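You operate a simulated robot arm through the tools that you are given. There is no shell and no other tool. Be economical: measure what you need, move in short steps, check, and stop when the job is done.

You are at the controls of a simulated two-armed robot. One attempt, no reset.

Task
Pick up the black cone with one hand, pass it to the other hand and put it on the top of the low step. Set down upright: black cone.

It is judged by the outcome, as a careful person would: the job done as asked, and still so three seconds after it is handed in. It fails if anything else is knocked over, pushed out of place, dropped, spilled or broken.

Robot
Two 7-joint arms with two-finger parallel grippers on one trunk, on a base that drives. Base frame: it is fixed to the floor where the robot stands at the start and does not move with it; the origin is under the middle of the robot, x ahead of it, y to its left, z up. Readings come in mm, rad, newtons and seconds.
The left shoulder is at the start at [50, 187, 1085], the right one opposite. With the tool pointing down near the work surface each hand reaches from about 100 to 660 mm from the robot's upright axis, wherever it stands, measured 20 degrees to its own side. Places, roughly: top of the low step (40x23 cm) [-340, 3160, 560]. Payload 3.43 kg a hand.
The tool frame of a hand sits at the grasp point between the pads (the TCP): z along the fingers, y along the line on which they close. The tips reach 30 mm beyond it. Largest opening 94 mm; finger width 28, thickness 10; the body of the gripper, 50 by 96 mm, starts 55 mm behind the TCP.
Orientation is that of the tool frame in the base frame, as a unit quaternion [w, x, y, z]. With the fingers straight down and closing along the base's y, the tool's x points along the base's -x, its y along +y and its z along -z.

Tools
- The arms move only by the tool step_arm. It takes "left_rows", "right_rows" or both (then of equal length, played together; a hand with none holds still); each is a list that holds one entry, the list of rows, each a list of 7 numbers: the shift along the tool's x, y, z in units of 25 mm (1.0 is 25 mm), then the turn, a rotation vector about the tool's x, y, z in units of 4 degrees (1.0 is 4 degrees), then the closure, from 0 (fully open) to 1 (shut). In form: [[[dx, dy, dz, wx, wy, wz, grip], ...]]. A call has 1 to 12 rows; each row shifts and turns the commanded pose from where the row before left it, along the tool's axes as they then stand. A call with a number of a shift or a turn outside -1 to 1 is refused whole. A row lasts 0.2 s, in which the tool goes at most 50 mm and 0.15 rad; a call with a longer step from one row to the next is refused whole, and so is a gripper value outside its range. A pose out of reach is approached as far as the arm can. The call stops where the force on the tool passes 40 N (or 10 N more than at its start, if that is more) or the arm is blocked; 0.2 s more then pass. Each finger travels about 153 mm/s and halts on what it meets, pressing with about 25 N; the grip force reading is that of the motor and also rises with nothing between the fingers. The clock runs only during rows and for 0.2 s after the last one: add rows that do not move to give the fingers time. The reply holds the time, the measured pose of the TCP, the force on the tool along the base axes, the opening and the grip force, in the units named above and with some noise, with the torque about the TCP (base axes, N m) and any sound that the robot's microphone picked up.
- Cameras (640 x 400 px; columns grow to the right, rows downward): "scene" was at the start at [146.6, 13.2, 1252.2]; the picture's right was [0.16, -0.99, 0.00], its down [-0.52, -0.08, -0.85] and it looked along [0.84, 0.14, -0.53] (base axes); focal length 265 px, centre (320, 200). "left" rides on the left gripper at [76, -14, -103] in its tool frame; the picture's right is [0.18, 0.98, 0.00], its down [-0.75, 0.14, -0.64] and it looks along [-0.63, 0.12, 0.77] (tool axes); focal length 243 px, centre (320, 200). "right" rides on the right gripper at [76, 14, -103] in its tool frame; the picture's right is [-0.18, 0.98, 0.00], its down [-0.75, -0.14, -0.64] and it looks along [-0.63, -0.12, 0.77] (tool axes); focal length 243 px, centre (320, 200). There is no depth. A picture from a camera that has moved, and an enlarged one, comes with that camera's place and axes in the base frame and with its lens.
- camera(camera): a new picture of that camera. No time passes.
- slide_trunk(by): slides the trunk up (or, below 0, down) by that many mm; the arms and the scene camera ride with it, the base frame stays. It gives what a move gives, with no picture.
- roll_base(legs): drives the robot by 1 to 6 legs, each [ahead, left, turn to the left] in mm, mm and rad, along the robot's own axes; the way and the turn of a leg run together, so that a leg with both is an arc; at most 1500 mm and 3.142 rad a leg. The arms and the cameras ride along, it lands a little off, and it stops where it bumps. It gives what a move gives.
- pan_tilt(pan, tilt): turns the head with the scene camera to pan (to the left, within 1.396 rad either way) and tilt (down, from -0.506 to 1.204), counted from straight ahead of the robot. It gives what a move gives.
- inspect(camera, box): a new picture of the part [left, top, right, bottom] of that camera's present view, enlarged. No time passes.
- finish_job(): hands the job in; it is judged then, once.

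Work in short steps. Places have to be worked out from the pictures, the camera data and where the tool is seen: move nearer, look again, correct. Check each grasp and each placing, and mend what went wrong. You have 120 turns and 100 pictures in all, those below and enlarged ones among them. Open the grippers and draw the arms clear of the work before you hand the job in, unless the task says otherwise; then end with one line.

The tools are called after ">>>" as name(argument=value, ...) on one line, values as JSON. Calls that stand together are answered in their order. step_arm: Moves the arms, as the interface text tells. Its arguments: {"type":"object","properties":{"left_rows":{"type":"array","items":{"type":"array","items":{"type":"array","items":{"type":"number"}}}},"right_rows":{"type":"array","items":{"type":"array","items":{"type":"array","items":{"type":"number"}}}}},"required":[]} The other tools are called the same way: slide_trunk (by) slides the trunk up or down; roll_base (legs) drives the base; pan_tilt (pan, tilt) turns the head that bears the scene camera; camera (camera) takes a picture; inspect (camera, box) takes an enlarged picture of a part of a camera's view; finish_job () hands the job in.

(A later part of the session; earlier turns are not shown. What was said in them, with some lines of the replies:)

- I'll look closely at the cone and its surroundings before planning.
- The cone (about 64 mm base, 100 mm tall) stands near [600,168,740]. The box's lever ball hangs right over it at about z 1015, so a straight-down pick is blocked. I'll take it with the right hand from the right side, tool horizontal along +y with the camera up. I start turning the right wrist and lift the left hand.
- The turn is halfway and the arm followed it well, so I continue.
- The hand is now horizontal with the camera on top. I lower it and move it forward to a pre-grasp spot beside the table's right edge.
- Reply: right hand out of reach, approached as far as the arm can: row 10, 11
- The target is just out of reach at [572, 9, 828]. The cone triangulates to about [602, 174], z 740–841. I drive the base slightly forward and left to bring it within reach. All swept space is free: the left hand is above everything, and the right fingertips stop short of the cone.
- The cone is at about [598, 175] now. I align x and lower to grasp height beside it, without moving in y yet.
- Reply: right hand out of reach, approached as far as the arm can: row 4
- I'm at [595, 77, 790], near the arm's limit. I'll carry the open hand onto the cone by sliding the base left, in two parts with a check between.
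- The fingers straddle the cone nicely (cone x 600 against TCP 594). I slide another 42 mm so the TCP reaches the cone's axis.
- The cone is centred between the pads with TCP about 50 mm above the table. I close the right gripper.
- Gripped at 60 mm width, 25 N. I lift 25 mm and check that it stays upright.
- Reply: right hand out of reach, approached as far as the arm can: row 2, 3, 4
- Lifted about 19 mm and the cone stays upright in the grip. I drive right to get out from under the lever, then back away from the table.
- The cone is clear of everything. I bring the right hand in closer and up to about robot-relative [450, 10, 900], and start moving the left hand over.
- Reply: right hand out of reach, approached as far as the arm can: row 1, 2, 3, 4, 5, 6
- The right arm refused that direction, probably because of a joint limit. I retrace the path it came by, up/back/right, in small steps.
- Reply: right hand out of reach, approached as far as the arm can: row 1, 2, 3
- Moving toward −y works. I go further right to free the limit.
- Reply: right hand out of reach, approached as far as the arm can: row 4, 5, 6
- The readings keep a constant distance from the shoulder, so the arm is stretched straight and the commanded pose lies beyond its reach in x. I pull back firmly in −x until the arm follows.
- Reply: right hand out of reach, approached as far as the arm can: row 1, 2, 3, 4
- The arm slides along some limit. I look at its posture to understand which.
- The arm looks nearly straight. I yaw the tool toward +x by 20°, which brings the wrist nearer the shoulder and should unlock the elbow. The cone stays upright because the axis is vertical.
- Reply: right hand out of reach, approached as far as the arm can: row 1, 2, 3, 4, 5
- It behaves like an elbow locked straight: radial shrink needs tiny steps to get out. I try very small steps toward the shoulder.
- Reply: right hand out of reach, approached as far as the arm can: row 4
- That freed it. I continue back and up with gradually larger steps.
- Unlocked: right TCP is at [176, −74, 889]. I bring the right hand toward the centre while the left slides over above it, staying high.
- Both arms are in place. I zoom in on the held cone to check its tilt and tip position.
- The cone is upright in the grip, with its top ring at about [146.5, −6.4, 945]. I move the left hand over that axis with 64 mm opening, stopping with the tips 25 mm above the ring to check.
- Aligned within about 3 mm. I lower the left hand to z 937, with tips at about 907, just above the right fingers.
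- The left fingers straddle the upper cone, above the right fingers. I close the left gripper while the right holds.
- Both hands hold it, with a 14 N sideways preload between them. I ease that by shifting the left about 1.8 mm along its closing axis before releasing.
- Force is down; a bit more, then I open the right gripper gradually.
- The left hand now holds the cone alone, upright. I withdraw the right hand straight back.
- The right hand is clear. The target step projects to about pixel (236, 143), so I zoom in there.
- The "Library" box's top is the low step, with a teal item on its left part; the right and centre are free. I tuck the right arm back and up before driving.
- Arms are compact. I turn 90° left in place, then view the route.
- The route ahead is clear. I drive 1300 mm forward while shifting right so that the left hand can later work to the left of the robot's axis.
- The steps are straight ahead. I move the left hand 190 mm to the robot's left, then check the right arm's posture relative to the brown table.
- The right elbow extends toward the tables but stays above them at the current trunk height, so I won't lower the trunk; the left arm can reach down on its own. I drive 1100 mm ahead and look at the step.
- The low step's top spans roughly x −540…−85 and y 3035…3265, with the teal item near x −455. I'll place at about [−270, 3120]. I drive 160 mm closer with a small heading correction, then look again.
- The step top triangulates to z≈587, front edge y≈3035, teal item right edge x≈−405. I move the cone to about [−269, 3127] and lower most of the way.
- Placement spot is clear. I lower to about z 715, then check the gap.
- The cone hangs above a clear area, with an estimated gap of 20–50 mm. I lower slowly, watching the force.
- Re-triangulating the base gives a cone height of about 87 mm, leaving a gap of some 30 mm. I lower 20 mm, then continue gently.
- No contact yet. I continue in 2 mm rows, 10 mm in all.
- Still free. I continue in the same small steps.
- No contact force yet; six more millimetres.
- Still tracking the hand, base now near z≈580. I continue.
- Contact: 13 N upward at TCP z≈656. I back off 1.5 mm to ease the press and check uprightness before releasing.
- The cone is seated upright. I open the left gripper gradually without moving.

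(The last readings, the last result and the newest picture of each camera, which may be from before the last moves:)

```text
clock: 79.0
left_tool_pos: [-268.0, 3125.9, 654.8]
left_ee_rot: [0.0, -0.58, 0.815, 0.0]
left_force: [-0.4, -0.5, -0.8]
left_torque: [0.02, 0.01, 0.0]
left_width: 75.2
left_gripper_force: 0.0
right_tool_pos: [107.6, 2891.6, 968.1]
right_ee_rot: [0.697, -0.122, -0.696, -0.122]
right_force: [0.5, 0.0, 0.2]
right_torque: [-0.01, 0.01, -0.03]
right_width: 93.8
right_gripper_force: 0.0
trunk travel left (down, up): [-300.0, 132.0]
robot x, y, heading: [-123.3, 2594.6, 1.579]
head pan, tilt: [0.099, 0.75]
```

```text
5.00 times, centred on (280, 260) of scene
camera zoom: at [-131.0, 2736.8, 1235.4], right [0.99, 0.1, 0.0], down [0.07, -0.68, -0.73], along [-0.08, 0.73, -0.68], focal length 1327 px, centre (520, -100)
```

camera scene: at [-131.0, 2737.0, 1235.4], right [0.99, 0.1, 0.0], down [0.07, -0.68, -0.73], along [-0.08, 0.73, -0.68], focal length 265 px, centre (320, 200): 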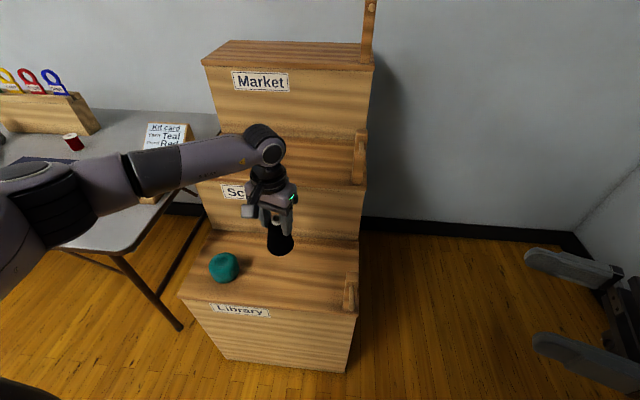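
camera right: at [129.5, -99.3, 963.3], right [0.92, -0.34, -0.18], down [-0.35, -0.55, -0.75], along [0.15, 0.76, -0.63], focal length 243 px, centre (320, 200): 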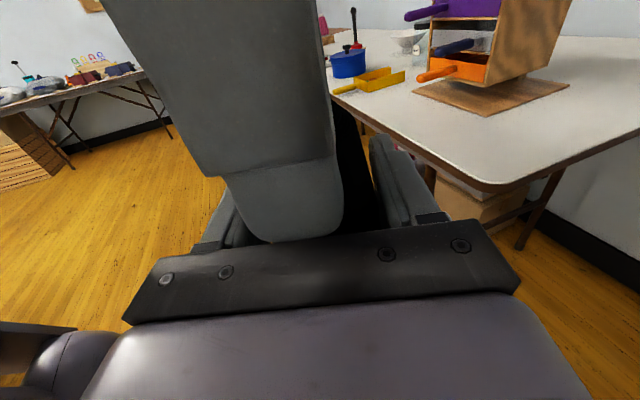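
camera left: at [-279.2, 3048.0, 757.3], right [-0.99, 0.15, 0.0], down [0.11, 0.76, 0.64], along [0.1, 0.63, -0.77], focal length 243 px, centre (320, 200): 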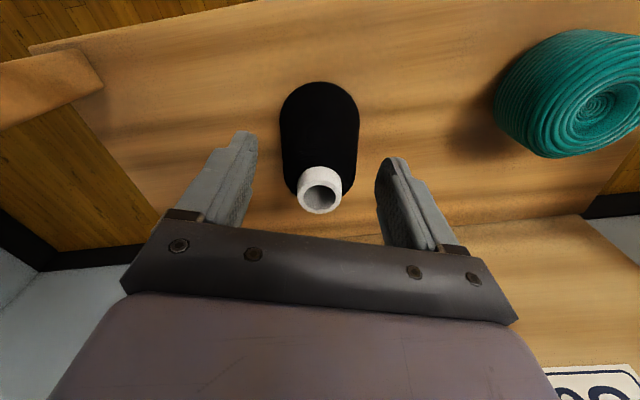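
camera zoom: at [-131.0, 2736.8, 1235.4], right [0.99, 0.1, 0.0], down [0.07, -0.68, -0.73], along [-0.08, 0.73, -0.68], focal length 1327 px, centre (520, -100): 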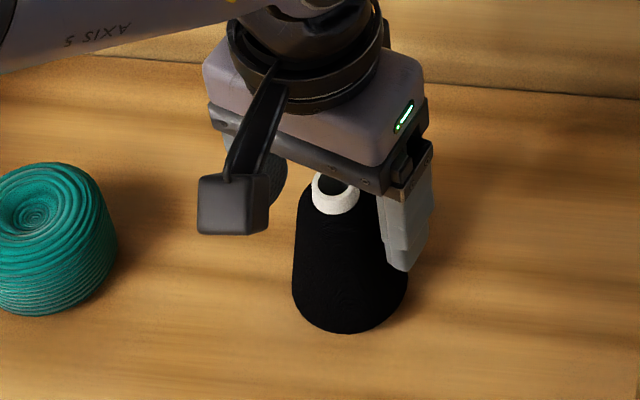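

The cone stands alone on the step. I raise the left hand straight up well clear.

>>> step_arm(left_rows=[[[0, 0, -0.3, 0, 0, 0, 0.1], [0, 0, -0.6, 0, 0, 0, 0], [0, 0, -0.8, 0, 0, 0, 0], [0, 0, -0.8, 0, 0, 0, 0], [0, 0, -0.8, 0, 0, 0, 0], [0, 0, -0.8, 0, 0, 0, 0], [0, 0, -0.8, 0, 0, 0, 0], [0, 0, -0.8, 0, 0, 0, 0], [0, 0, -0.8, 0, 0, 0, 0], [0, 0, -0.8, 0, 0, 0, 0], [0, 0, -0.8, 0, 0, 0, 0], [0, 0, -0.8, 0, 0, 0, 0]]])

>>> roll_base(legs=[[-350, 0, 0]])

>>> camera(camera="scene")

```text
clock: 81.7
left_tool_pos: [-270.1, 3126.1, 877.4]
left_ee_rot: [0.0, -0.581, 0.814, -0.001]
left_force: [-0.3, 0.3, -0.2]
left_torque: [0.01, -0.01, 0.0]
left_width: 94.1
left_gripper_force: 0.1
right_tool_pos: [107.0, 2891.6, 968.8]
right_ee_rot: [0.697, -0.121, -0.697, -0.121]
right_force: [-0.3, 0.1, -0.4]
right_torque: [0.01, 0.01, 0.03]
right_width: 93.9
right_gripper_force: 0.0
trunk travel left (down, up): [-300.0, 132.0]
robot x, y, heading: [-122.6, 2602.5, 1.575]
head pan, tilt: [0.099, 0.75]
```

```text
clock: 84.0
left_tool_pos: [-268.5, 2769.5, 877.8]
left_ee_rot: [0.001, -0.58, 0.814, 0.0]
left_force: [-0.4, -0.5, -0.4]
left_torque: [0.03, -0.03, -0.03]
left_width: 93.9
left_gripper_force: 0.2
right_tool_pos: [108.4, 2536.5, 969.0]
right_ee_rot: [0.697, -0.12, -0.696, -0.12]
right_force: [-0.1, -0.5, -0.8]
right_torque: [0.01, 0.0, 0.0]
right_width: 93.9
right_gripper_force: 0.1
trunk travel left (down, up): [-300.0, 132.0]
robot x, y, heading: [-119.8, 2241.4, 1.579]
head pan, tilt: [0.099, 0.75]
```

```text
35 pictures are left
camera scene: at [-129.3, 2381.3, 1235.4], right [0.99, 0.11, 0.0], down [0.07, -0.68, -0.73], along [-0.08, 0.73, -0.68], focal length 265 px, centre (320, 200)
```

scene: 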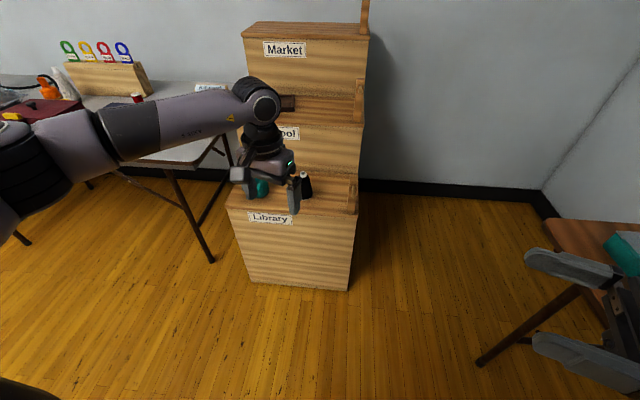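

The cone stands upright on the low step, the yarn ball is undisturbed, and both hands are open and clear. I hand the job in.

>>> finish_job()

```text
The job is handed in.
```

The right hand picked up the black cone and passed it to the left hand, which set it upright on top of the low step; nothing else was disturbed, as far as the pictures show.
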